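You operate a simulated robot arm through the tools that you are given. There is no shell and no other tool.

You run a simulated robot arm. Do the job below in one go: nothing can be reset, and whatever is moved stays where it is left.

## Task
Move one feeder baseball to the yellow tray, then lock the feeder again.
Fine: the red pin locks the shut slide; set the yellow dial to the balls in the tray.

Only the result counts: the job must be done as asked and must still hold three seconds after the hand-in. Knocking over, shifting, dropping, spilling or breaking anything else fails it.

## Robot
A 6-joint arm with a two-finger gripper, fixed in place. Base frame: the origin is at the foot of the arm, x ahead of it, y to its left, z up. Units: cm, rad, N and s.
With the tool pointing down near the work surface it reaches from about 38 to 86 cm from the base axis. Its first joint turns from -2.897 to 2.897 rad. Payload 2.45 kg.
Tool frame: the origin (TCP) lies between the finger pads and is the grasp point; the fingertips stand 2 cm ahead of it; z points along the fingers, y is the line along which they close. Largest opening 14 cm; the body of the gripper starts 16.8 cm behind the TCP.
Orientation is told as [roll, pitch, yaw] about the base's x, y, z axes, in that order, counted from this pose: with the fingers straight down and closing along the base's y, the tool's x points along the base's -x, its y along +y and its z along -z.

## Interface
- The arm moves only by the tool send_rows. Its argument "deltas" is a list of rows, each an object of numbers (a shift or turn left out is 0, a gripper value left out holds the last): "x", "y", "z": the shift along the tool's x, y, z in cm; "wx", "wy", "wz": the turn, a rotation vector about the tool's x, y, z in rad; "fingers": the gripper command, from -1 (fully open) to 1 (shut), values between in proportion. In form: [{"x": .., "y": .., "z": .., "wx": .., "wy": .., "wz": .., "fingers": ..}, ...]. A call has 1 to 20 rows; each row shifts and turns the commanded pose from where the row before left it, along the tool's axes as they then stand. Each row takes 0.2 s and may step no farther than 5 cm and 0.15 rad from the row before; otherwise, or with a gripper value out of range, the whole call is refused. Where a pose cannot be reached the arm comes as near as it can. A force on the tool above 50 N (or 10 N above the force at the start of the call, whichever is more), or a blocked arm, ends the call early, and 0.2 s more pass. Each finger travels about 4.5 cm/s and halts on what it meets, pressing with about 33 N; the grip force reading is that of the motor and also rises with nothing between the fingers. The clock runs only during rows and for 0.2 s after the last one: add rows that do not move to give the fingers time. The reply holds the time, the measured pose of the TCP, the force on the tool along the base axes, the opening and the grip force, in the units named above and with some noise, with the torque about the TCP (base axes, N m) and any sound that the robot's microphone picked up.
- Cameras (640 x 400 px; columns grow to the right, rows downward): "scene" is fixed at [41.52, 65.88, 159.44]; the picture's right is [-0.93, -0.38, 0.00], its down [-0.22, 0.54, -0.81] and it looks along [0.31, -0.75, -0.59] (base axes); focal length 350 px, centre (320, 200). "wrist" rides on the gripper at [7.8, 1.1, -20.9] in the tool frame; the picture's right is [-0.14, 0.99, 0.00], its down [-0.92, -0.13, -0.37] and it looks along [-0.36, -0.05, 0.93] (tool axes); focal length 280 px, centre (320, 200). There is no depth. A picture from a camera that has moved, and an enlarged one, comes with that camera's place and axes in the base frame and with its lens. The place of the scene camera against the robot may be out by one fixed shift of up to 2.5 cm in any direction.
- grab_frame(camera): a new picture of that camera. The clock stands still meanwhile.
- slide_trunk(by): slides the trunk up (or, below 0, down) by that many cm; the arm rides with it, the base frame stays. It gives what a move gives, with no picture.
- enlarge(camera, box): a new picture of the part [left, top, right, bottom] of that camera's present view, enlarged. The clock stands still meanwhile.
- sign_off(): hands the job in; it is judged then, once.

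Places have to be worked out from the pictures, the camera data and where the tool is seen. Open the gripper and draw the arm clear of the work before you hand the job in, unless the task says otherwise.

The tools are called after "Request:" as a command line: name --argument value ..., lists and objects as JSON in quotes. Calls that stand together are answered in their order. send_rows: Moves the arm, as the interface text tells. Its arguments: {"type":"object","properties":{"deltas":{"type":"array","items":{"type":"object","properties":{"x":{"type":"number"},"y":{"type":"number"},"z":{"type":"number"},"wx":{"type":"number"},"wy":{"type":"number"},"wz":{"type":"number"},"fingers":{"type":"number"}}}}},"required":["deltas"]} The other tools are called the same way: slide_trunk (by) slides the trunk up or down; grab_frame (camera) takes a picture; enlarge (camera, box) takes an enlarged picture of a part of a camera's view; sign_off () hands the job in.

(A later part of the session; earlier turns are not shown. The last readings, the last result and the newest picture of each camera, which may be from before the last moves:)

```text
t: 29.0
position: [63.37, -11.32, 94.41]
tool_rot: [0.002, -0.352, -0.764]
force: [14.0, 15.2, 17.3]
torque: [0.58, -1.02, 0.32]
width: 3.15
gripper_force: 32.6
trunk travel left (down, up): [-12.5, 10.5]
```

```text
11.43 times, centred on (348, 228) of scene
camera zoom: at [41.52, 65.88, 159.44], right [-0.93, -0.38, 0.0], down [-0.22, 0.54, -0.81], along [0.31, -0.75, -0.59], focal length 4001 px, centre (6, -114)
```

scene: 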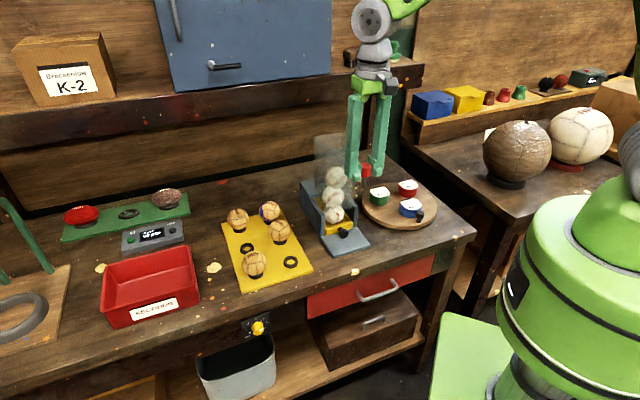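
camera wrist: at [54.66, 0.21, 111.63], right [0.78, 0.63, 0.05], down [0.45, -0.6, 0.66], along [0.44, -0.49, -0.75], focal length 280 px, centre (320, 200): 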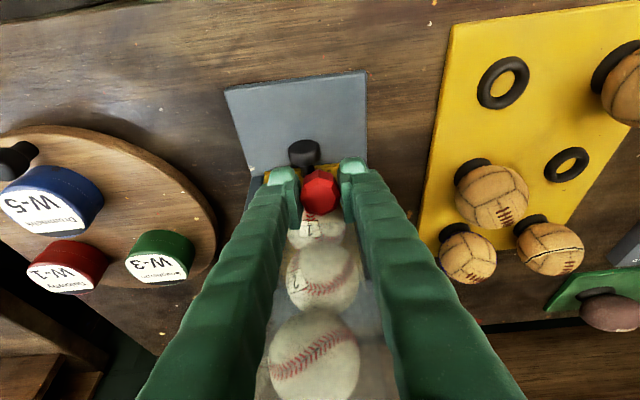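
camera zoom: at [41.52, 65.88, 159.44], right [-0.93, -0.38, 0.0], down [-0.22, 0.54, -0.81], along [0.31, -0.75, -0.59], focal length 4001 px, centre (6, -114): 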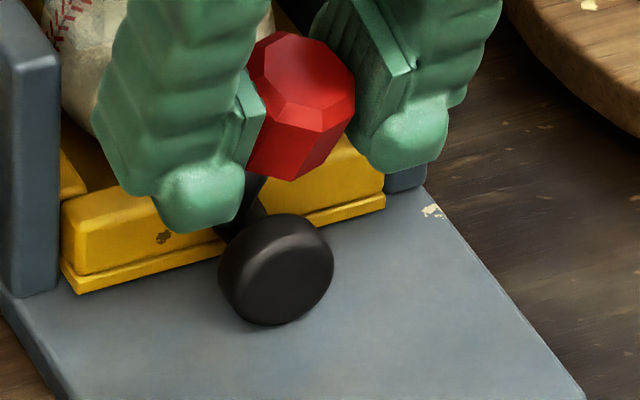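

The pin tip was still caught on the stem and got pushed (20 N sideways). I raise straight up 1.2 cm to release it and inspect the pin in the grip.

Request:
send_rows --deltas '[{"x": -0.206, "z": -0.563}, {"x": -0.206, "z": -0.563}, {}]'

Request:
enlarge --camera "wrist" --box '[270, 120, 370, 220]'

Request:
enlarge --camera "scene" --box '[330, 200, 370, 240]'

```text
t: 29.8
position: [63.15, -11.47, 95.41]
tool_rot: [-0.001, -0.348, -0.766]
force: [0.1, 0.4, 0.0]
torque: [0.01, -0.04, -0.02]
width: 2.97
gripper_force: 32.9
trunk travel left (down, up): [-12.5, 10.5]
```

```text
4.00 times, centred on (320, 170) of wrist
camera zoom: at [53.38, -0.71, 112.49], right [0.78, 0.62, 0.05], down [0.44, -0.6, 0.66], along [0.44, -0.5, -0.75], focal length 1122 px, centre (320, 320)
```

zoom: 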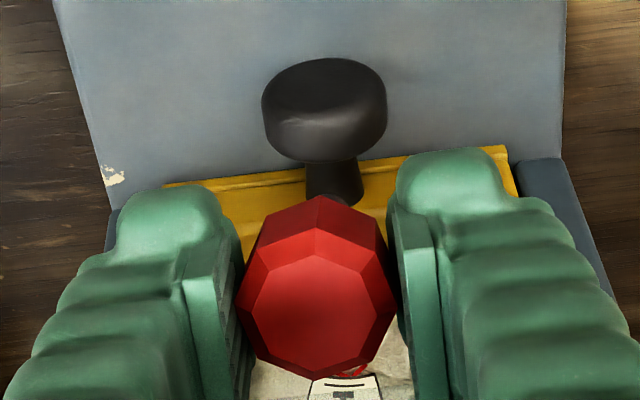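

```text
10.00 times, centred on (350, 220) of scene
camera zoom: at [41.52, 65.88, 159.44], right [-0.93, -0.38, 0.0], down [-0.22, 0.54, -0.81], along [0.31, -0.75, -0.59], focal length 3501 px, centre (20, 0)
```

zoom: 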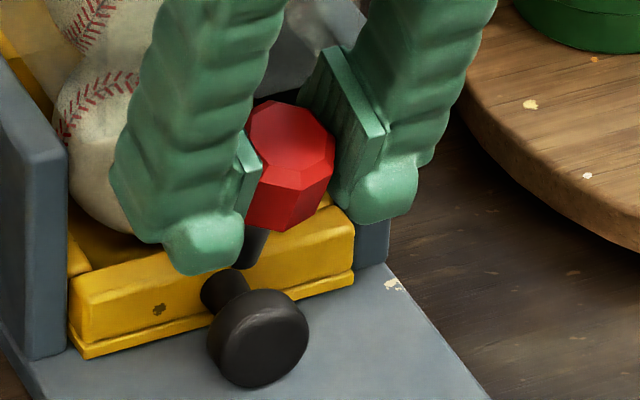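

The pin is seated flat in the grip again and free of contact. I shift 0.35 cm to centre over the stem and lower in small steps, watching for stem contact.

Request:
send_rows --deltas '[{"y": 0.35}, {"x": 0.103, "z": 0.282}, {}]'

Request:
send_rows --deltas '[{"x": 0.069, "z": 0.188}, {}]'

```text
t: 30.6
position: [63.51, -11.18, 95.04]
tool_rot: [0.002, -0.35, -0.766]
force: [0.0, -0.2, -1.1]
torque: [0.02, 0.0, -0.02]
width: 2.96
gripper_force: 33.4
trunk travel left (down, up): [-12.5, 10.5]
```

```text
t: 31.2
position: [63.48, -11.14, 94.95]
tool_rot: [0.0, -0.35, -0.765]
force: [0.2, -0.5, -0.8]
torque: [0.0, 0.01, -0.04]
width: 2.95
gripper_force: 33.3
trunk travel left (down, up): [-12.5, 10.5]
```

No contact yet; I lower a little more and look.

Request:
send_rows --deltas '[{"x": 0.069, "z": 0.188}, {}]'

Request:
enlarge --camera "scene" --box '[330, 205, 365, 240]'

Request:
enlarge --camera "wrist" --box '[285, 120, 355, 190]'

```text
t: 31.8
position: [63.62, -11.3, 94.74]
tool_rot: [0.001, -0.348, -0.766]
force: [-0.6, 1.0, 0.3]
torque: [0.05, 0.03, -0.01]
width: 2.97
gripper_force: 32.7
trunk travel left (down, up): [-12.5, 10.5]
```

```text
11.43 times, centred on (348, 222) of scene
camera zoom: at [41.52, 65.88, 159.44], right [-0.93, -0.38, 0.0], down [-0.22, 0.54, -0.81], along [0.31, -0.75, -0.59], focal length 4001 px, centre (6, -57)
```

zoom: 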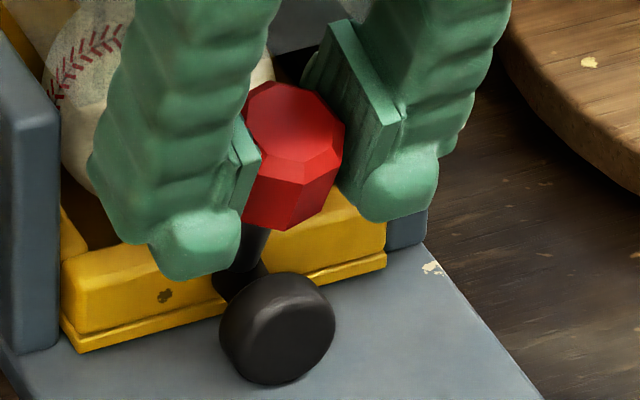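

```text
5.71 times, centred on (320, 155) of wrist
camera zoom: at [53.78, -0.42, 111.82], right [0.78, 0.62, 0.05], down [0.44, -0.6, 0.66], along [0.44, -0.49, -0.75], focal length 1602 px, centre (320, 457)
```

zoom: 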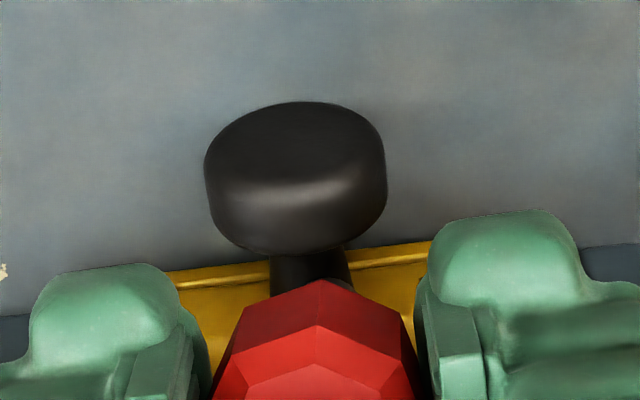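

The pin sits centred over the stem, behind the flange. I lower 0.2 cm more and then pull gently toward the front by ~1 cm.

Request:
send_rows --deltas '[{"x": 0.069, "z": 0.188}, {}]'

Request:
send_rows --deltas '[{"x": 0.376, "z": -0.137}, {"x": 0.376, "z": -0.137}, {"x": 0.282, "z": -0.103}, {}]'

Request:
enlarge --camera "scene" --box '[325, 205, 365, 245]'

```text
t: 32.4
position: [63.68, -11.16, 94.63]
tool_rot: [0.001, -0.353, -0.765]
force: [-0.6, -1.2, 15.7]
torque: [-0.27, -0.13, -0.01]
width: 2.96
gripper_force: 33.2
trunk travel left (down, up): [-12.5, 10.5]
```

```text
t: 33.4
position: [62.7, -10.32, 94.51]
tool_rot: [0.002, -0.35, -0.766]
force: [2.0, 1.4, 22.0]
torque: [-0.16, -0.35, 0.05]
width: 2.96
gripper_force: 32.7
trunk travel left (down, up): [-12.5, 10.5]
```

```text
10.00 times, centred on (345, 225) of scene
camera zoom: at [41.52, 65.88, 159.44], right [-0.93, -0.38, 0.0], down [-0.22, 0.54, -0.81], along [0.31, -0.75, -0.59], focal length 3501 px, centre (70, -50)
```

zoom: 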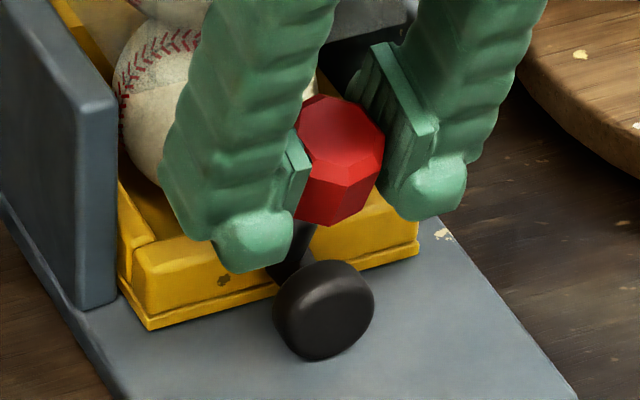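

The slide has started to come out with the hook holding. I ease the downward pressure slightly and pull 2 cm more.

Request:
send_rows --deltas '[{"x": -0.04, "z": -0.113}, {"x": 0.47, "z": -0.172}, {"x": 0.47, "z": -0.172}, {"x": 0.47, "z": -0.172}, {"x": 0.47, "z": -0.172}, {}]'

Request:
enlarge --camera "scene" --box '[315, 200, 375, 260]'

Request:
enlarge --camera "wrist" --box '[270, 120, 370, 220]'

```text
t: 34.8
position: [61.21, -9.0, 94.75]
tool_rot: [-0.001, -0.348, -0.764]
force: [-0.3, -0.8, 3.9]
torque: [-0.06, 0.04, 0.0]
width: 2.94
gripper_force: 33.0
trunk travel left (down, up): [-12.5, 10.5]
```

```text
6.67 times, centred on (345, 230) of scene
camera zoom: at [41.52, 65.88, 159.44], right [-0.93, -0.38, 0.0], down [-0.22, 0.54, -0.81], along [0.31, -0.75, -0.59], focal length 2334 px, centre (153, 0)
```

zoom: 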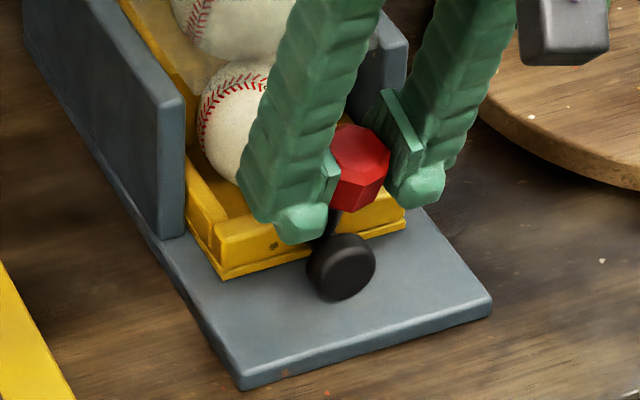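

```text
4.00 times, centred on (320, 170) of wrist
camera zoom: at [51.36, 1.75, 111.71], right [0.78, 0.62, 0.05], down [0.44, -0.6, 0.66], along [0.44, -0.49, -0.75], focal length 1122 px, centre (320, 320)
```

zoom: 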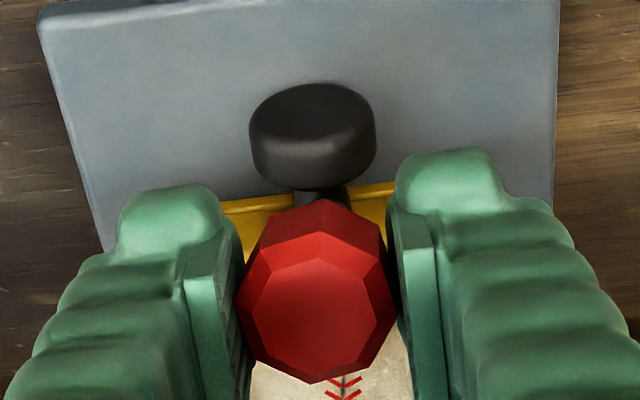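

Hook holds well with little force. I continue pulling in steps.

Request:
send_rows --deltas '[{"x": 0.47, "z": -0.172}, {"x": 0.47, "z": -0.172}, {"x": 0.47, "z": -0.172}, {"x": 0.47, "z": -0.172}, {"x": 0.47, "z": -0.172}, {}]'

Request:
enlarge --camera "scene" --box '[305, 160, 385, 260]'

```text
t: 36.2
position: [59.7, -7.32, 94.73]
tool_rot: [0.001, -0.351, -0.767]
force: [12.5, -9.9, 9.8]
torque: [-0.55, -0.7, 0.02]
width: 2.82
gripper_force: 33.3
trunk travel left (down, up): [-12.5, 10.5]
```

```text
4.00 times, centred on (345, 210) of scene
camera zoom: at [41.52, 65.88, 159.44], right [-0.93, -0.38, 0.0], down [-0.22, 0.54, -0.81], along [0.31, -0.75, -0.59], focal length 1400 px, centre (220, 160)
```

zoom: 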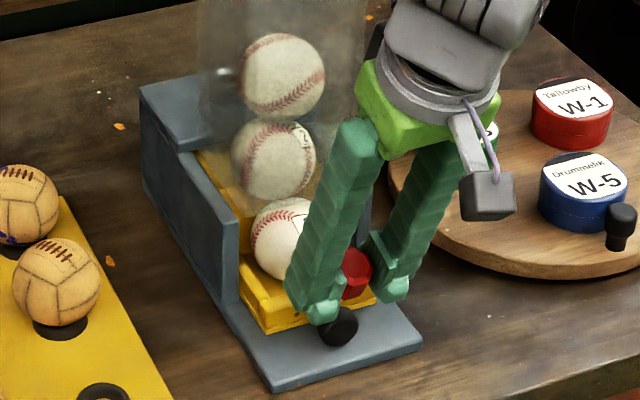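

Resistance rose to ~16 N. I stop and inspect the pin, knob and balls closely.

Request:
enlarge --camera "wrist" --box '[270, 120, 370, 220]'

Request:
enlarge --camera "scene" --box '[325, 205, 375, 255]'

Request:
grab_frame --camera "wrist"

```text
4.00 times, centred on (320, 170) of wrist
camera zoom: at [49.79, 3.34, 111.79], right [0.78, 0.62, 0.05], down [0.44, -0.6, 0.66], along [0.44, -0.49, -0.75], focal length 1122 px, centre (320, 320)
```

zoom: 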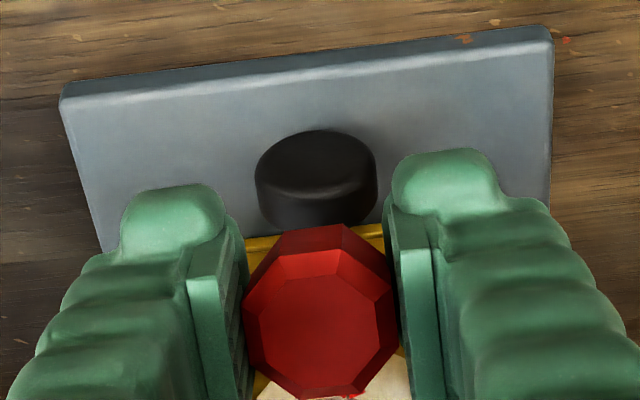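

```text
8.00 times, centred on (350, 230) of scene
camera zoom: at [41.52, 65.88, 159.44], right [-0.93, -0.38, 0.0], down [-0.22, 0.54, -0.81], along [0.31, -0.75, -0.59], focal length 2800 px, centre (80, -40)
```

zoom: 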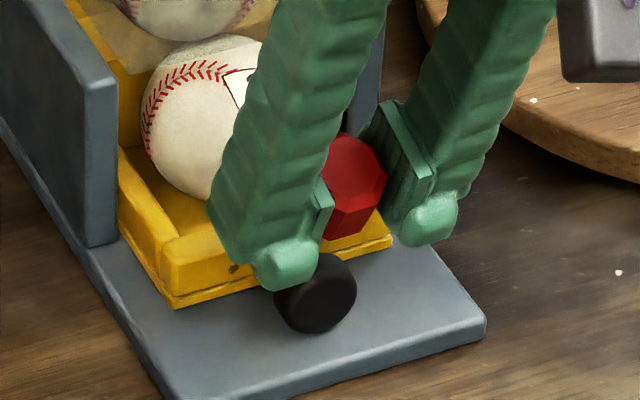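

```text
taken
camera wrist: at [49.79, 3.34, 111.79], right [0.78, 0.62, 0.05], down [0.44, -0.6, 0.66], along [0.44, -0.49, -0.75], focal length 280 px, centre (320, 200)
```

wrist: 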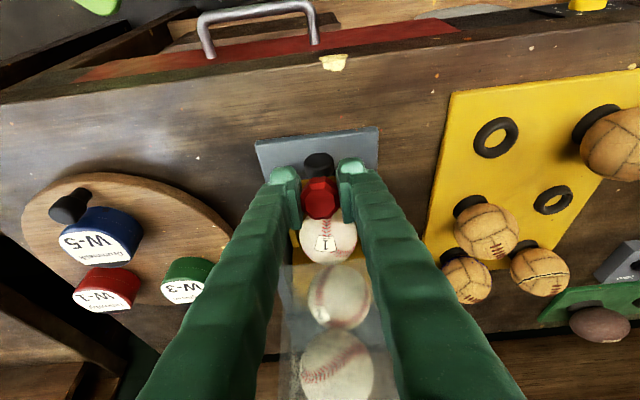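

The slide is out about 4.2 cm; now the pin is turning in the grip, so I stop hooking. I ease back, lift the pin clear and check how it sits in the fingers.

Request:
send_rows --deltas '[{"x": -0.47, "z": 0.172}, {"x": -0.344, "z": -0.939}, {"x": -0.344, "z": -0.939}, {"x": 0.4, "z": -2}, {"x": 0.4, "z": -3}, {"x": 0.4, "z": -3}, {}]'

Request:
grab_frame --camera "wrist"

Request:
enlarge --camera "wrist" --box '[270, 140, 370, 240]'

Request:
enlarge --camera "scene" --box '[315, 165, 395, 255]'

```text
t: 37.8
position: [57.05, -4.94, 103.61]
tool_rot: [0.0, -0.349, -0.765]
force: [-0.7, -0.2, -0.4]
torque: [-0.02, -0.03, 0.0]
width: 2.81
gripper_force: 33.0
trunk travel left (down, up): [-12.5, 10.5]
```

```text
taken
camera wrist: at [47.26, 5.8, 120.79], right [0.78, 0.62, 0.05], down [0.44, -0.6, 0.66], along [0.44, -0.5, -0.75], focal length 280 px, centre (320, 200)
```

wrist: 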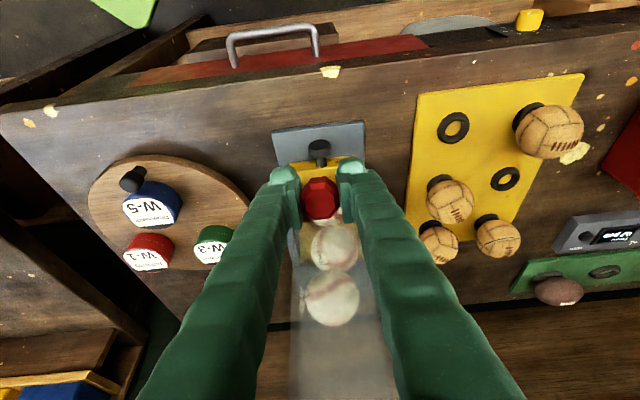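

```text
4.00 times, centred on (320, 190) of wrist
camera zoom: at [47.26, 5.8, 120.79], right [0.78, 0.62, 0.05], down [0.44, -0.6, 0.66], along [0.44, -0.5, -0.75], focal length 1122 px, centre (320, 240)
```

zoom: 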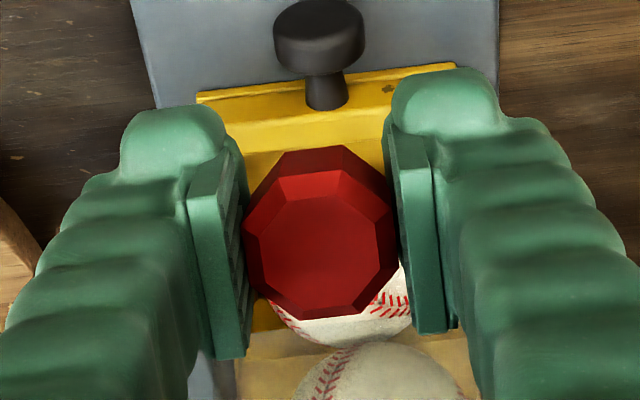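

```text
4.44 times, centred on (355, 210) of scene
camera zoom: at [41.52, 65.88, 159.44], right [-0.93, -0.38, 0.0], down [-0.22, 0.54, -0.81], along [0.31, -0.75, -0.59], focal length 1556 px, centre (164, 156)
```

zoom: 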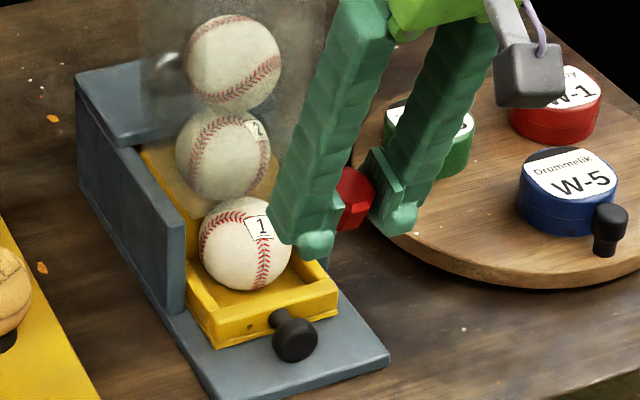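

The grip is now on true flats (2.81 cm). I level the tool at height to check the pin's tilt in the scene view.

Request:
send_rows --deltas '[{"wy": 0.12, "z": -3}, {"wy": 0.12, "z": -3}, {"wy": 0.11, "z": -3}, {"z": -3}, {}]'

Request:
enlarge --camera "scene" --box '[345, 110, 425, 200]'

Request:
enlarge --camera "wrist" --box '[270, 140, 370, 240]'

```text
t: 39.0
position: [55.57, -3.36, 115.33]
tool_rot: [0.001, -0.001, -0.765]
force: [0.7, -0.1, -0.4]
torque: [-0.04, 0.02, -0.04]
width: 2.79
gripper_force: 33.3
trunk travel left (down, up): [-12.5, 10.5]
```

```text
4.44 times, centred on (385, 155) of scene
camera zoom: at [41.52, 65.88, 159.44], right [-0.93, -0.38, 0.0], down [-0.22, 0.54, -0.81], along [0.31, -0.75, -0.59], focal length 1556 px, centre (31, 400)
```

zoom: 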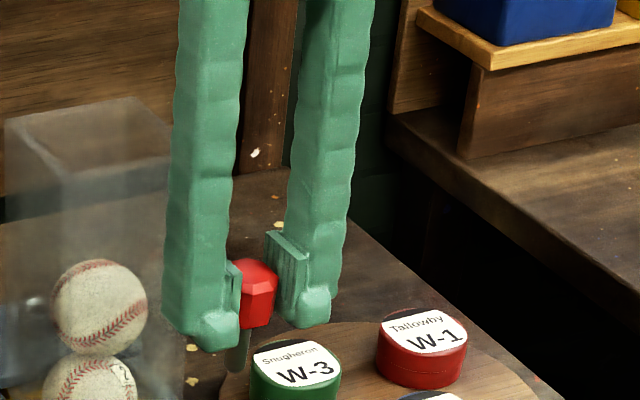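

```text
4.00 times, centred on (320, 190) of wrist
camera zoom: at [50.52, 2.71, 136.39], right [0.79, 0.62, 0.0], down [0.58, -0.73, 0.37], along [0.23, -0.29, -0.93], focal length 1122 px, centre (320, 240)
```

zoom: 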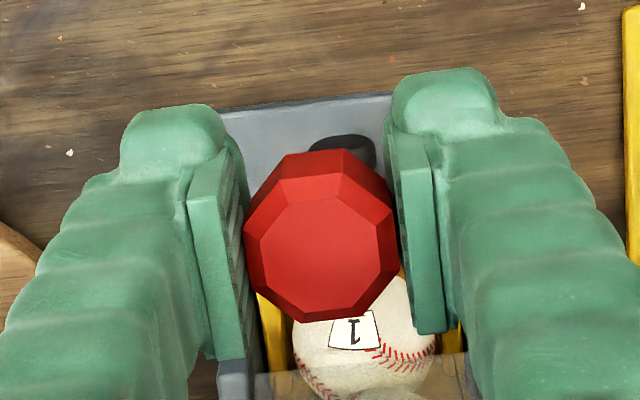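

The pin seems to lean a little in the grip. I zoom in more to measure the lean.

Request:
enlarge --camera "scene" --box '[385, 160, 415, 200]'

Request:
enlarge --camera "scene" --box '[300, 150, 380, 250]'

```text
10.00 times, centred on (400, 180) of scene
camera zoom: at [41.52, 65.88, 159.44], right [-0.93, -0.38, 0.0], down [-0.22, 0.54, -0.81], along [0.31, -0.75, -0.59], focal length 3501 px, centre (-480, 400)
```

zoom: 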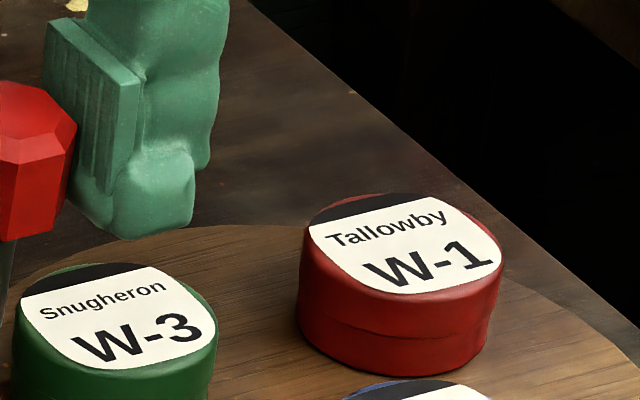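

```text
4.00 times, centred on (340, 200) of scene
camera zoom: at [41.52, 65.88, 159.44], right [-0.93, -0.38, 0.0], down [-0.22, 0.54, -0.81], along [0.31, -0.75, -0.59], focal length 1400 px, centre (240, 200)
```

zoom: 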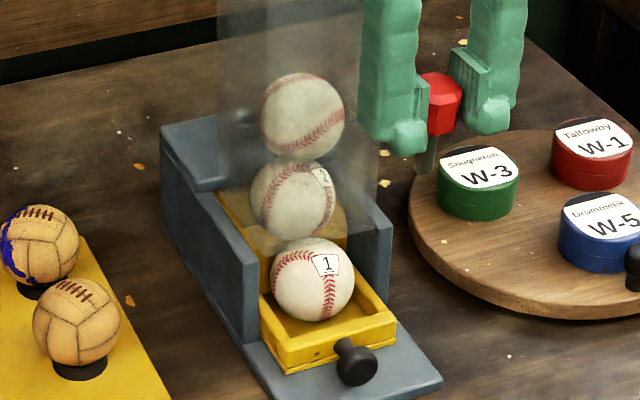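

The pin leans ~0.2 rad in the grip (tip toward the rear). I carry it back over the hopper to above the collar, tilting the tool 0.2 rad the other way so the pin hangs vertical.

Request:
send_rows --deltas '[{"z": -4.5}, {"z": -4.5}, {"x": -4.6}, {"x": -4.6}, {"x": -4.6}, {"x": -4.6}, {"x": -4.6}, {"x": -4.74, "y": -0.36}, {"wy": 0.1}, {"wy": 0.1}, {}]'

Request:
grab_frame --camera "wrist"

Request:
enlarge --camera "wrist" --box '[270, 100, 370, 220]'

Request:
enlarge --camera "scene" --box '[290, 90, 370, 190]'

```text
t: 41.4
position: [74.09, -22.54, 124.14]
tool_rot: [0.0, 0.201, -0.765]
force: [-0.5, -0.7, -0.7]
torque: [0.03, 0.01, -0.02]
width: 2.81
gripper_force: 33.2
out of reach, approached as far as the arm can: row 10
trunk travel left (down, up): [-12.5, 10.5]
```

```text
taken
camera wrist: at [72.12, -19.41, 146.28], right [0.78, 0.62, -0.03], down [0.62, -0.77, 0.18], along [0.09, -0.16, -0.98], focal length 280 px, centre (320, 200)
```

wrist: 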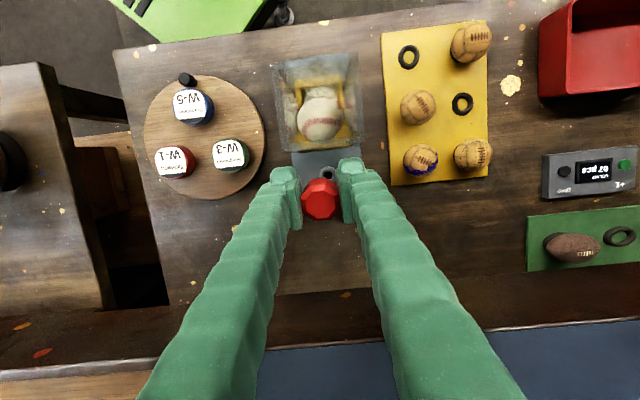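

```text
3.33 times, centred on (320, 160) of wrist
camera zoom: at [72.12, -19.41, 146.28], right [0.78, 0.62, -0.03], down [0.62, -0.77, 0.18], along [0.09, -0.16, -0.98], focal length 935 px, centre (320, 333)
```

zoom: 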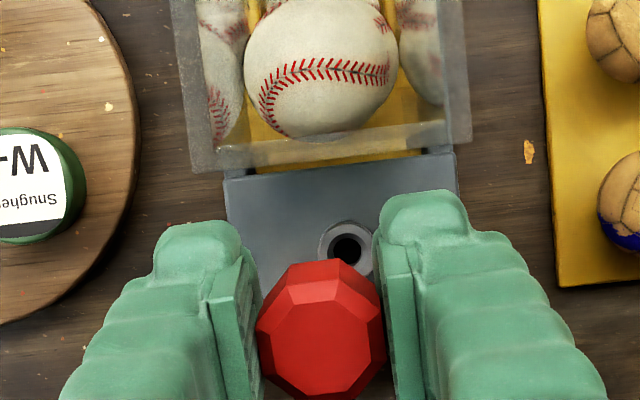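

```text
4.00 times, centred on (330, 140) of scene
camera zoom: at [41.52, 65.88, 159.44], right [-0.93, -0.38, 0.0], down [-0.22, 0.54, -0.81], along [0.31, -0.75, -0.59], focal length 1400 px, centre (280, 440)
```

zoom: 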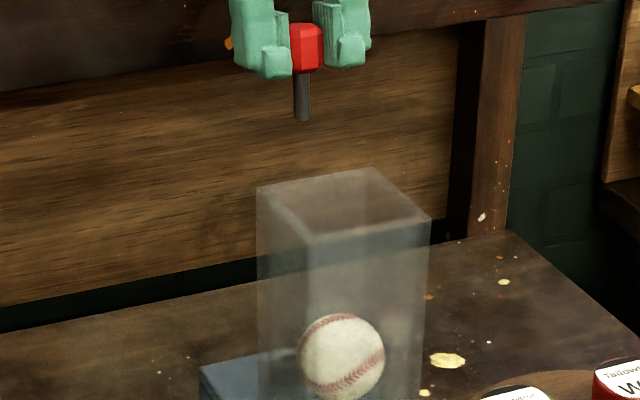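

The pin now hangs vertical (shaft ~4.1 cm, tip ~5.5 cm below TCP), but the arm was at its reach limit at this height. I lower 9 cm to regain reach and re-measure against the collar hole.

Request:
send_rows --deltas '[{"x": -0.896, "z": 4.41}, {"x": -0.896, "z": 4.41}, {}, {}]'

Request:
enlarge --camera "wrist" --box '[270, 100, 370, 220]'

Request:
enlarge --camera "scene" --box '[290, 110, 360, 200]'

```text
t: 42.4
position: [73.98, -22.52, 114.99]
tool_rot: [0.001, 0.202, -0.765]
force: [0.5, 0.9, -0.8]
torque: [0.02, -0.02, -0.02]
width: 2.79
gripper_force: 33.3
trunk travel left (down, up): [-12.5, 10.5]
```

```text
3.33 times, centred on (320, 160) of wrist
camera zoom: at [72.13, -19.28, 137.14], right [0.78, 0.62, -0.03], down [0.62, -0.77, 0.18], along [0.09, -0.16, -0.98], focal length 935 px, centre (320, 333)
```

zoom: 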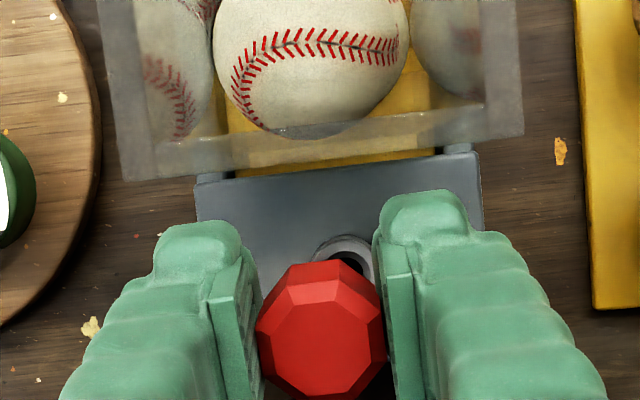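

```text
4.44 times, centred on (325, 155) of scene
camera zoom: at [41.52, 65.88, 159.44], right [-0.93, -0.38, 0.0], down [-0.22, 0.54, -0.81], along [0.31, -0.75, -0.59], focal length 1556 px, centre (298, 400)
```

zoom: 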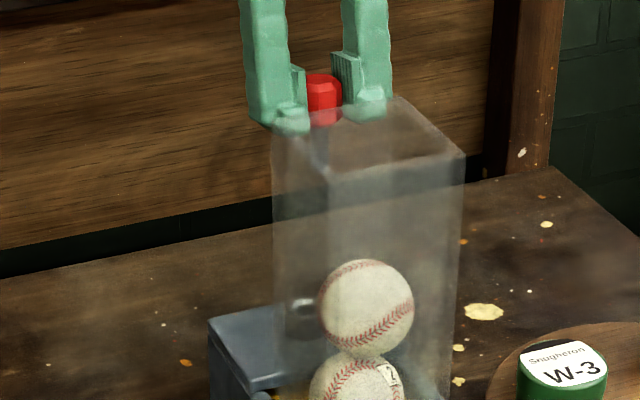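

I move to just above the collar (tip ~1.5 cm above it), allowing for the pin having slid a bit in the grip, and compare tip and collar in the scene view.

Request:
send_rows --deltas '[{"x": -0.9, "y": 0.227, "z": 3.15}, {"x": -0.9, "y": 0.227, "z": 3.15}, {"x": -0.9, "y": 0.227, "z": 3.15}, {}]'

Request:
enlarge --camera "scene" --box '[300, 150, 340, 200]'

Request:
enlarge --camera "wrist" --box '[270, 130, 370, 230]'

```text
t: 43.4
position: [74.71, -22.13, 106.0]
tool_rot: [0.001, 0.192, -0.764]
force: [0.7, -0.2, 0.0]
torque: [-0.03, -0.01, 0.02]
width: 2.78
gripper_force: 33.2
trunk travel left (down, up): [-12.5, 10.5]
```

```text
8.00 times, centred on (320, 175) of scene
camera zoom: at [41.52, 65.88, 159.44], right [-0.93, -0.38, 0.0], down [-0.22, 0.54, -0.81], along [0.31, -0.75, -0.59], focal length 2800 px, centre (320, 400)
```

zoom: 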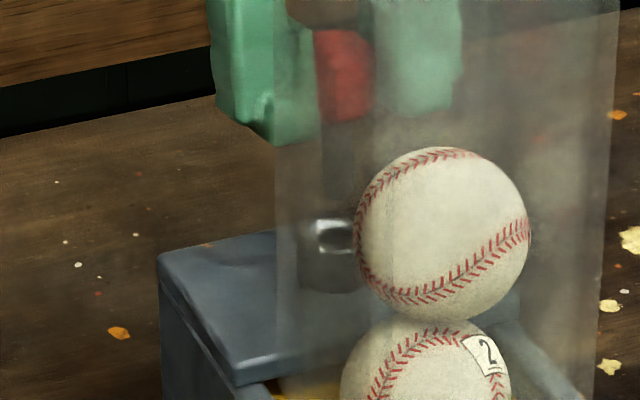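

```text
4.00 times, centred on (320, 180) of wrist
camera zoom: at [72.7, -18.96, 128.14], right [0.78, 0.62, -0.02], down [0.61, -0.77, 0.19], along [0.1, -0.16, -0.98], focal length 1122 px, centre (320, 280)
```

zoom: 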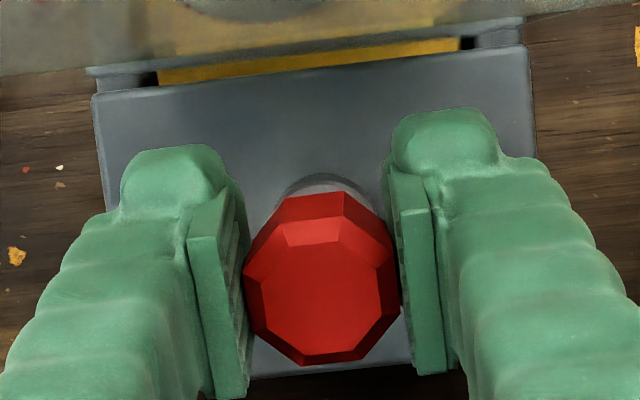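

I wait a moment for the arm to settle and read the pose again.

Request:
send_rows --deltas '[{}, {}]'

Request:
enlarge --camera "scene" --box '[308, 155, 333, 190]'

```text
t: 44.0
position: [74.64, -22.25, 106.04]
tool_rot: [0.002, 0.194, -0.765]
force: [0.2, 0.9, -0.5]
torque: [0.01, 0.02, 0.03]
width: 2.79
gripper_force: 33.0
trunk travel left (down, up): [-12.5, 10.5]
```

```text
11.43 times, centred on (320, 172) of scene
camera zoom: at [41.52, 65.88, 159.44], right [-0.93, -0.38, 0.0], down [-0.22, 0.54, -0.81], along [0.31, -0.75, -0.59], focal length 4001 px, centre (314, 514)
```

zoom: 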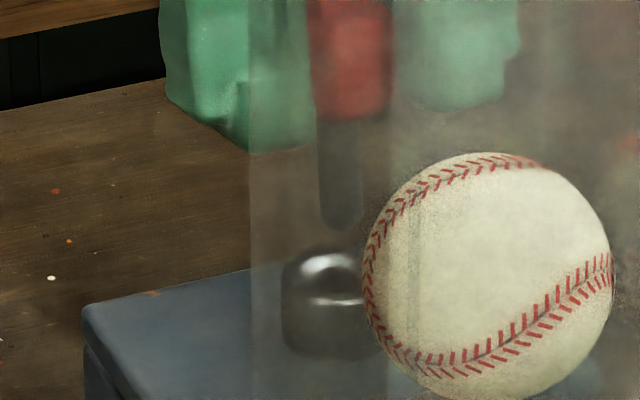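

The shaft tip sits about 2 cm above the collar, needing ~0.3–0.4 cm more toward the rear, but the arm is at its reach limit here. I raise the trunk to gain reach (the arm rides up with it).

Request:
slide_trunk --by 8

```text
t: 45.2
position: [74.63, -21.89, 113.51]
tool_rot: [-0.004, 0.2, -0.764]
force: [0.8, 0.6, 0.1]
torque: [0.02, -0.01, 0.0]
width: 2.81
gripper_force: 33.2
trunk travel left (down, up): [-20.5, 2.5]
```

Now I lower again to the same height and shift to the estimated hole position.

Request:
send_rows --deltas '[{"x": -1.135, "y": -0.11, "z": 4.0}, {"x": -1.135, "y": -0.11, "z": 4.0}, {}, {}]'

Request:
enlarge --camera "scene" --box '[308, 155, 333, 190]'

```text
t: 46.2
position: [74.85, -22.59, 106.63]
tool_rot: [0.005, 0.179, -0.762]
force: [0.1, -1.2, 0.5]
torque: [0.02, 0.02, -0.01]
width: 2.81
gripper_force: 32.9
trunk travel left (down, up): [-20.5, 2.5]
```

```text
11.43 times, centred on (320, 172) of scene
camera zoom: at [41.52, 65.88, 159.44], right [-0.93, -0.38, 0.0], down [-0.22, 0.54, -0.81], along [0.31, -0.75, -0.59], focal length 4001 px, centre (314, 514)
```

zoom: 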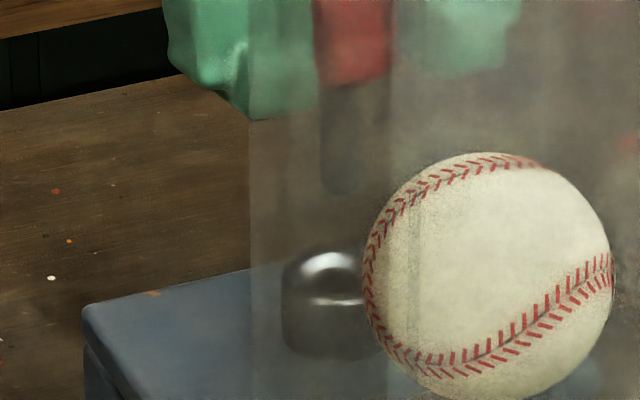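

The tilt is what runs out of reach. I reduce the tool tilt to ~0.09 rad (a small pin lean is acceptable in the hole) and restore the trunk to its earlier height.

Request:
slide_trunk --by -8

Request:
send_rows --deltas '[{"z": -4}, {"z": -4}, {"wy": -0.1}, {}, {}]'

```text
t: 47.2
position: [75.13, -22.86, 100.01]
tool_rot: [0.01, 0.17, -0.759]
force: [-3.9, -6.1, 18.1]
torque: [-0.08, 0.02, 0.29]
width: 2.55
gripper_force: 32.5
trunk travel left (down, up): [-12.9, 10.1]
stopped: the force on the tool passed its limit at 83 N (the readings are from after the stop); the commanded pose is now the measured one
```

```text
t: 47.8
position: [73.08, -21.46, 102.01]
tool_rot: [-0.021, 0.249, -0.761]
force: [30.7, -13.2, -6.3]
torque: [0.14, -0.83, -0.24]
width: 2.63
gripper_force: 32.9
trunk travel left (down, up): [-12.9, 10.1]
stopped in row 2: the force on the tool passed its limit at 84 N (the readings are from after the stop); the commanded pose is now the measured one
```

That was my mistake: the trunk lowering drove the tool down into the cover. I look at the present state before moving anything.

Request:
grab_frame --camera "wrist"

Request:
grab_frame --camera "scene"

Request:
enlarge --camera "scene" --box '[290, 120, 370, 220]'

Request:
enlarge --camera "wrist" --box '[240, 100, 400, 240]'

```text
taken
camera wrist: at [72.27, -18.72, 124.31], right [0.78, 0.63, -0.05], down [0.63, -0.77, 0.13], along [0.04, -0.14, -0.99], focal length 280 px, centre (320, 200)
```

wrist: 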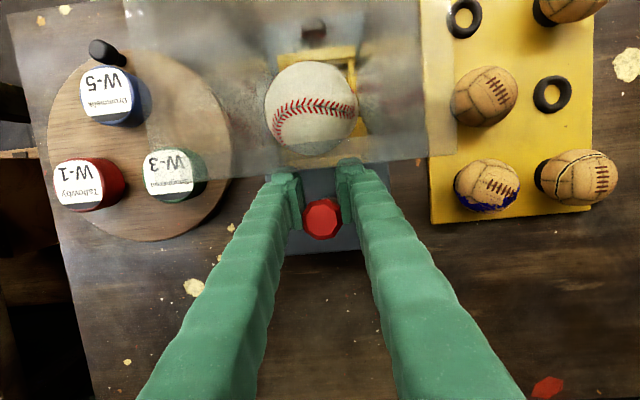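

```text
taken
```

scene: 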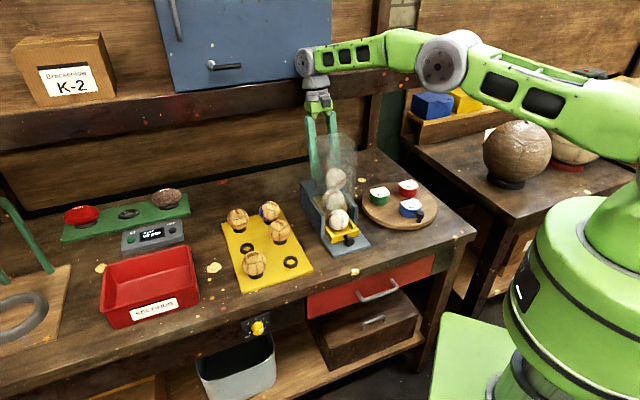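

```text
4.00 times, centred on (330, 170) of scene
camera zoom: at [41.52, 65.88, 159.44], right [-0.93, -0.38, 0.0], down [-0.22, 0.54, -0.81], along [0.31, -0.75, -0.59], focal length 1400 px, centre (280, 320)
```

zoom: 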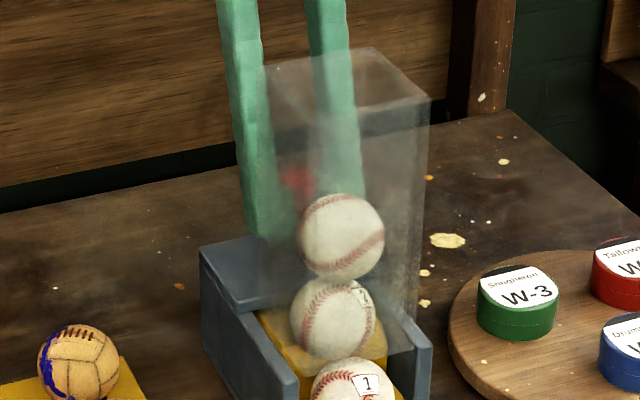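

```text
2.86 times, centred on (320, 170) of wrist
camera zoom: at [72.27, -18.72, 124.31], right [0.78, 0.63, -0.05], down [0.63, -0.77, 0.13], along [0.04, -0.14, -0.99], focal length 801 px, centre (320, 286)
```

zoom: 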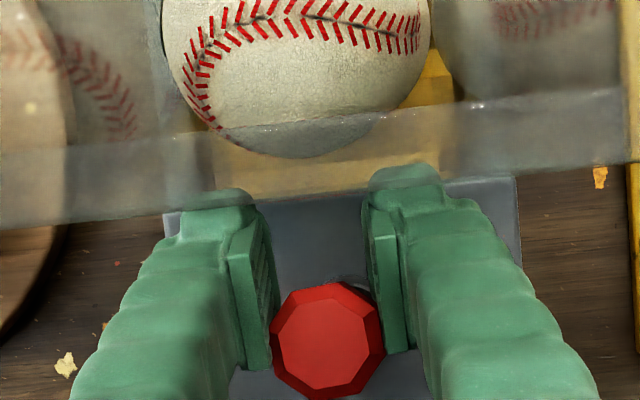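

The feeder itself has not shifted; the pin tip seems caught in the collar while the fingers were pulled forward (31 N). I move the tool back toward the rear in small steps to relax this.

Request:
send_rows --deltas '[{"x": -0.4}, {}]'

Request:
send_rows --deltas '[{"x": -0.4}, {}]'

```text
t: 48.4
position: [73.11, -21.56, 102.07]
tool_rot: [-0.023, 0.248, -0.765]
force: [30.5, -5.6, -7.9]
torque: [-0.05, -0.67, -0.27]
width: 2.61
gripper_force: 33.0
trunk travel left (down, up): [-12.9, 10.1]
```

```text
t: 49.0
position: [73.11, -21.37, 102.09]
tool_rot: [-0.023, 0.248, -0.763]
force: [29.6, -3.4, -5.6]
torque: [0.12, -0.67, -0.21]
width: 2.58
gripper_force: 33.1
trunk travel left (down, up): [-12.9, 10.1]
```

The arm is at its reach limit because of the tilt, so it can't back away toward the rear. I reduce the tilt gently while watching the force.

Request:
send_rows --deltas '[{"wy": -0.05}, {"wy": -0.05}, {}]'

Request:
enlarge --camera "wrist" --box '[240, 100, 400, 240]'

```text
t: 49.8
position: [75.08, -23.04, 101.02]
tool_rot: [-0.023, 0.163, -0.767]
force: [0.2, 17.6, 7.0]
torque: [0.54, -0.07, 0.01]
width: 2.55
gripper_force: 33.0
trunk travel left (down, up): [-12.9, 10.1]
```

```text
2.86 times, centred on (320, 170) of wrist
camera zoom: at [73.01, -18.99, 122.98], right [0.78, 0.62, -0.05], down [0.61, -0.76, 0.22], along [0.1, -0.2, -0.97], focal length 801 px, centre (320, 286)
```

zoom: 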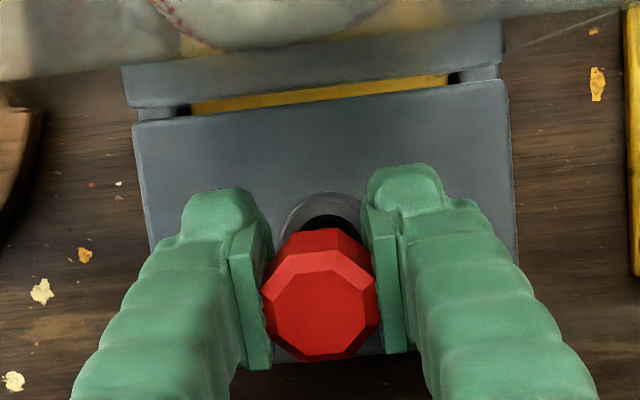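

The tool is now over the collar with moderate side force. I zoom in to see whether the pin tip is in the hole.

Request:
enlarge --camera "wrist" --box '[295, 155, 345, 205]'

Request:
enlarge --camera "scene" --box '[300, 150, 340, 200]'

```text
8.00 times, centred on (320, 180) of wrist
camera zoom: at [73.01, -18.99, 122.98], right [0.78, 0.62, -0.05], down [0.61, -0.76, 0.22], along [0.1, -0.2, -0.97], focal length 2243 px, centre (320, 360)
```

zoom: 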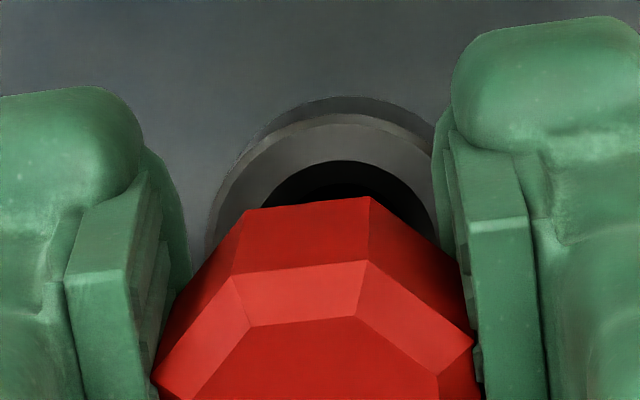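

```text
8.00 times, centred on (320, 175) of scene
camera zoom: at [41.52, 65.88, 159.44], right [-0.93, -0.38, 0.0], down [-0.22, 0.54, -0.81], along [0.31, -0.75, -0.59], focal length 2800 px, centre (320, 400)
```

zoom: 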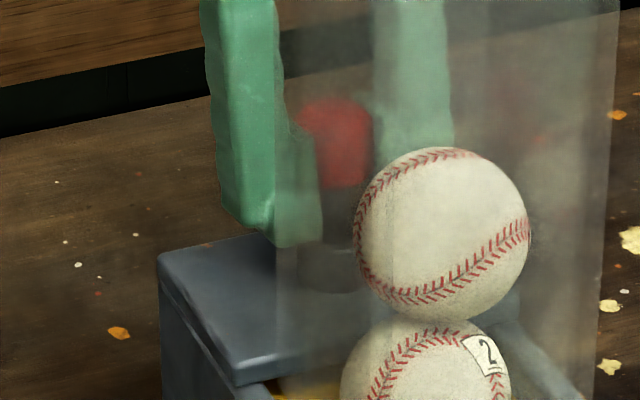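

The shaft is about 1.4 cm inside the collar. I relax the side load slightly and then open the fingers a little so the pin can settle in its hole.

Request:
send_rows --deltas '[{"x": 0.2, "y": 0.2}, {}]'

Request:
send_rows --deltas '[{"fingers": 0.55}, {"fingers": 0.42}, {}, {}]'

Request:
enlarge --camera "wrist" --box '[260, 130, 380, 230]'

Request:
enlarge --camera "scene" --box '[300, 150, 340, 200]'

```text
t: 50.4
position: [74.97, -23.02, 100.76]
tool_rot: [-0.029, 0.165, -0.767]
force: [4.6, 2.0, 0.2]
torque: [0.08, -0.16, -0.01]
width: 2.52
gripper_force: 33.0
trunk travel left (down, up): [-12.9, 10.1]
```

```text
t: 51.4
position: [75.06, -22.91, 100.68]
tool_rot: [-0.028, 0.168, -0.767]
force: [0.4, 0.5, -0.1]
torque: [0.02, 0.01, 0.01]
width: 4.04
gripper_force: 0.0
trunk travel left (down, up): [-12.9, 10.1]
```

```text
4.00 times, centred on (320, 180) of wrist
camera zoom: at [73.04, -18.82, 122.71], right [0.78, 0.62, -0.05], down [0.62, -0.76, 0.21], along [0.09, -0.2, -0.98], focal length 1122 px, centre (320, 280)
```

zoom: 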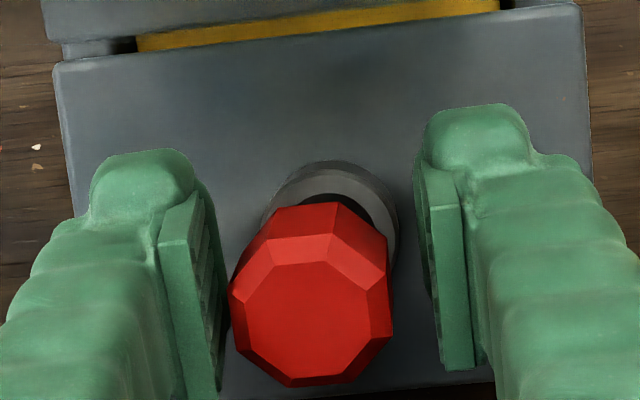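

```text
8.00 times, centred on (320, 175) of scene
camera zoom: at [41.52, 65.88, 159.44], right [-0.93, -0.38, 0.0], down [-0.22, 0.54, -0.81], along [0.31, -0.75, -0.59], focal length 2800 px, centre (320, 400)
```

zoom: 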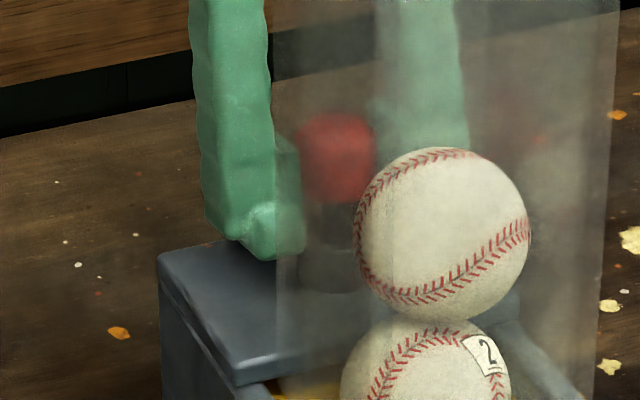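

The pin stands in its collar on its own. I level the tool, open a bit more, and rise straight up, away from it.

Request:
send_rows --deltas '[{"wy": -0.085, "fingers": 0.2}, {"wy": -0.085}, {}]'

Request:
send_rows --deltas '[{"z": -2}, {"z": -4}, {"z": -4.5}, {"z": -4.5}, {"z": -4.5}, {}]'

Request:
grab_frame --camera "wrist"

Request:
enlarge --camera "scene" --box '[290, 130, 390, 260]'

```text
t: 52.2
position: [74.87, -22.98, 100.74]
tool_rot: [-0.026, -0.004, -0.761]
force: [0.0, -0.1, -0.2]
torque: [0.02, 0.03, -0.02]
width: 5.58
gripper_force: 0.1
trunk travel left (down, up): [-12.9, 10.1]
```

```text
t: 53.6
position: [75.45, -22.77, 120.07]
tool_rot: [-0.027, -0.001, -0.76]
force: [-0.2, -0.2, 0.2]
torque: [0.04, 0.03, -0.01]
width: 5.6
gripper_force: 0.0
trunk travel left (down, up): [-12.9, 10.1]
```

```text
taken
camera wrist: at [70.77, -16.18, 141.08], right [0.78, 0.62, -0.03], down [0.58, -0.72, 0.37], along [0.21, -0.31, -0.93], focal length 280 px, centre (320, 200)
```

wrist: 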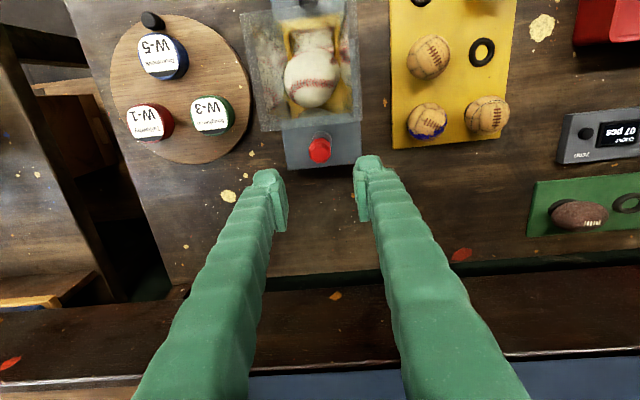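

```text
3.08 times, centred on (340, 195) of scene
camera zoom: at [41.52, 65.88, 159.44], right [-0.93, -0.38, 0.0], down [-0.22, 0.54, -0.81], along [0.31, -0.75, -0.59], focal length 1077 px, centre (258, 215)
```

zoom: 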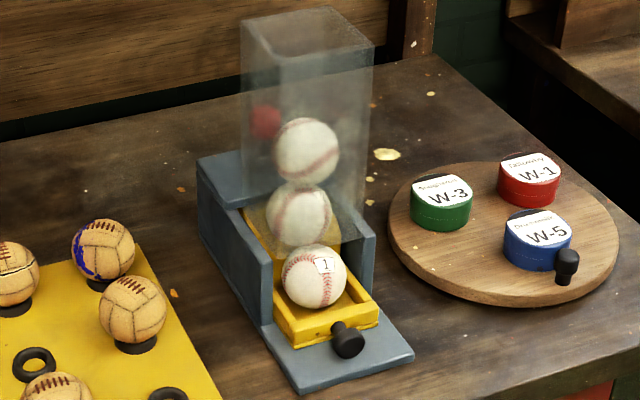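

Pin parked, feeder not shifted. Now with free fingers I go over to the slide knob (now around b≈49) and come down above it, correcting the small roll error too.

Request:
send_rows --deltas '[{"x": 4.5, "wx": -0.0195, "wy": 0.0187}, {"x": 4.5}, {"x": 4.5}, {"x": 4.5}, {"x": 2.9}, {"z": 4.5}, {"z": 4.5}, {"z": 4.5}, {"z": 4.5}, {"z": 4}, {}]'

Request:
grab_frame --camera "wrist"

Request:
enlarge --camera "scene" --box '[305, 150, 395, 260]'

```text
t: 56.0
position: [60.03, -7.86, 98.2]
tool_rot: [-0.007, 0.018, -0.762]
force: [-0.6, 0.1, 0.9]
torque: [-0.01, 0.03, 0.01]
width: 5.63
gripper_force: 0.1
trunk travel left (down, up): [-12.9, 10.1]
```

```text
taken
camera wrist: at [55.38, -1.91, 119.36], right [0.78, 0.62, -0.01], down [0.58, -0.73, 0.35], along [0.21, -0.28, -0.94], focal length 280 px, centre (320, 200)
```

wrist: 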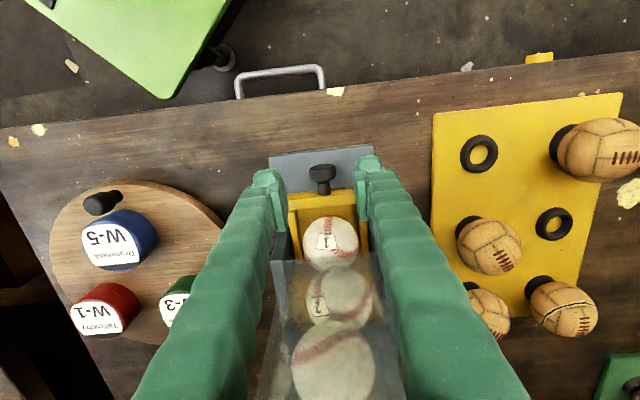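

```text
3.64 times, centred on (350, 205) of scene
camera zoom: at [41.52, 65.88, 159.44], right [-0.93, -0.38, 0.0], down [-0.22, 0.54, -0.81], along [0.31, -0.75, -0.59], focal length 1273 px, centre (211, 182)
```

zoom: 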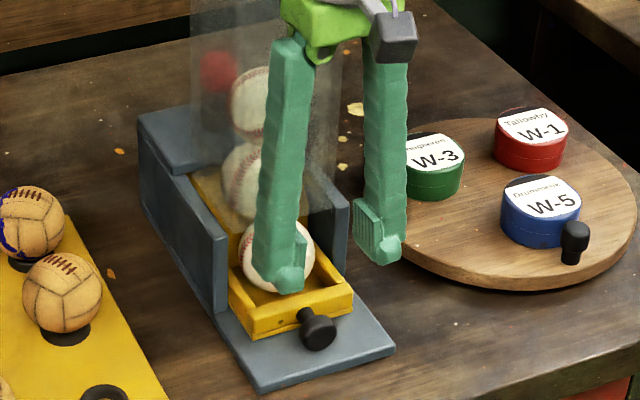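

The knob sits right between the fingers below. I zoom to align in depth before descending.

Request:
enlarge --camera "wrist" --box '[260, 130, 380, 280]'

```text
2.67 times, centred on (320, 205) of wrist
camera zoom: at [55.38, -1.91, 119.36], right [0.78, 0.62, -0.01], down [0.58, -0.73, 0.35], along [0.21, -0.28, -0.94], focal length 748 px, centre (320, 187)
```

zoom: 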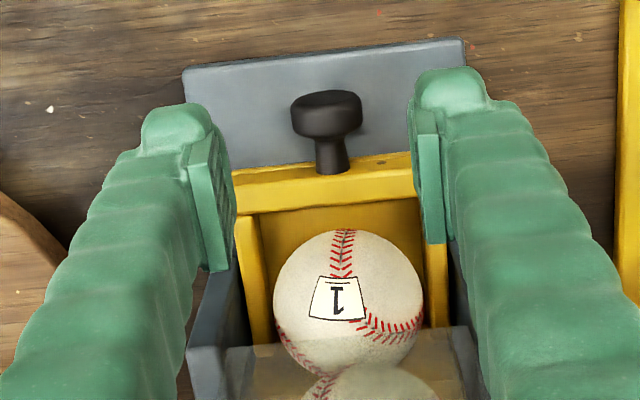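

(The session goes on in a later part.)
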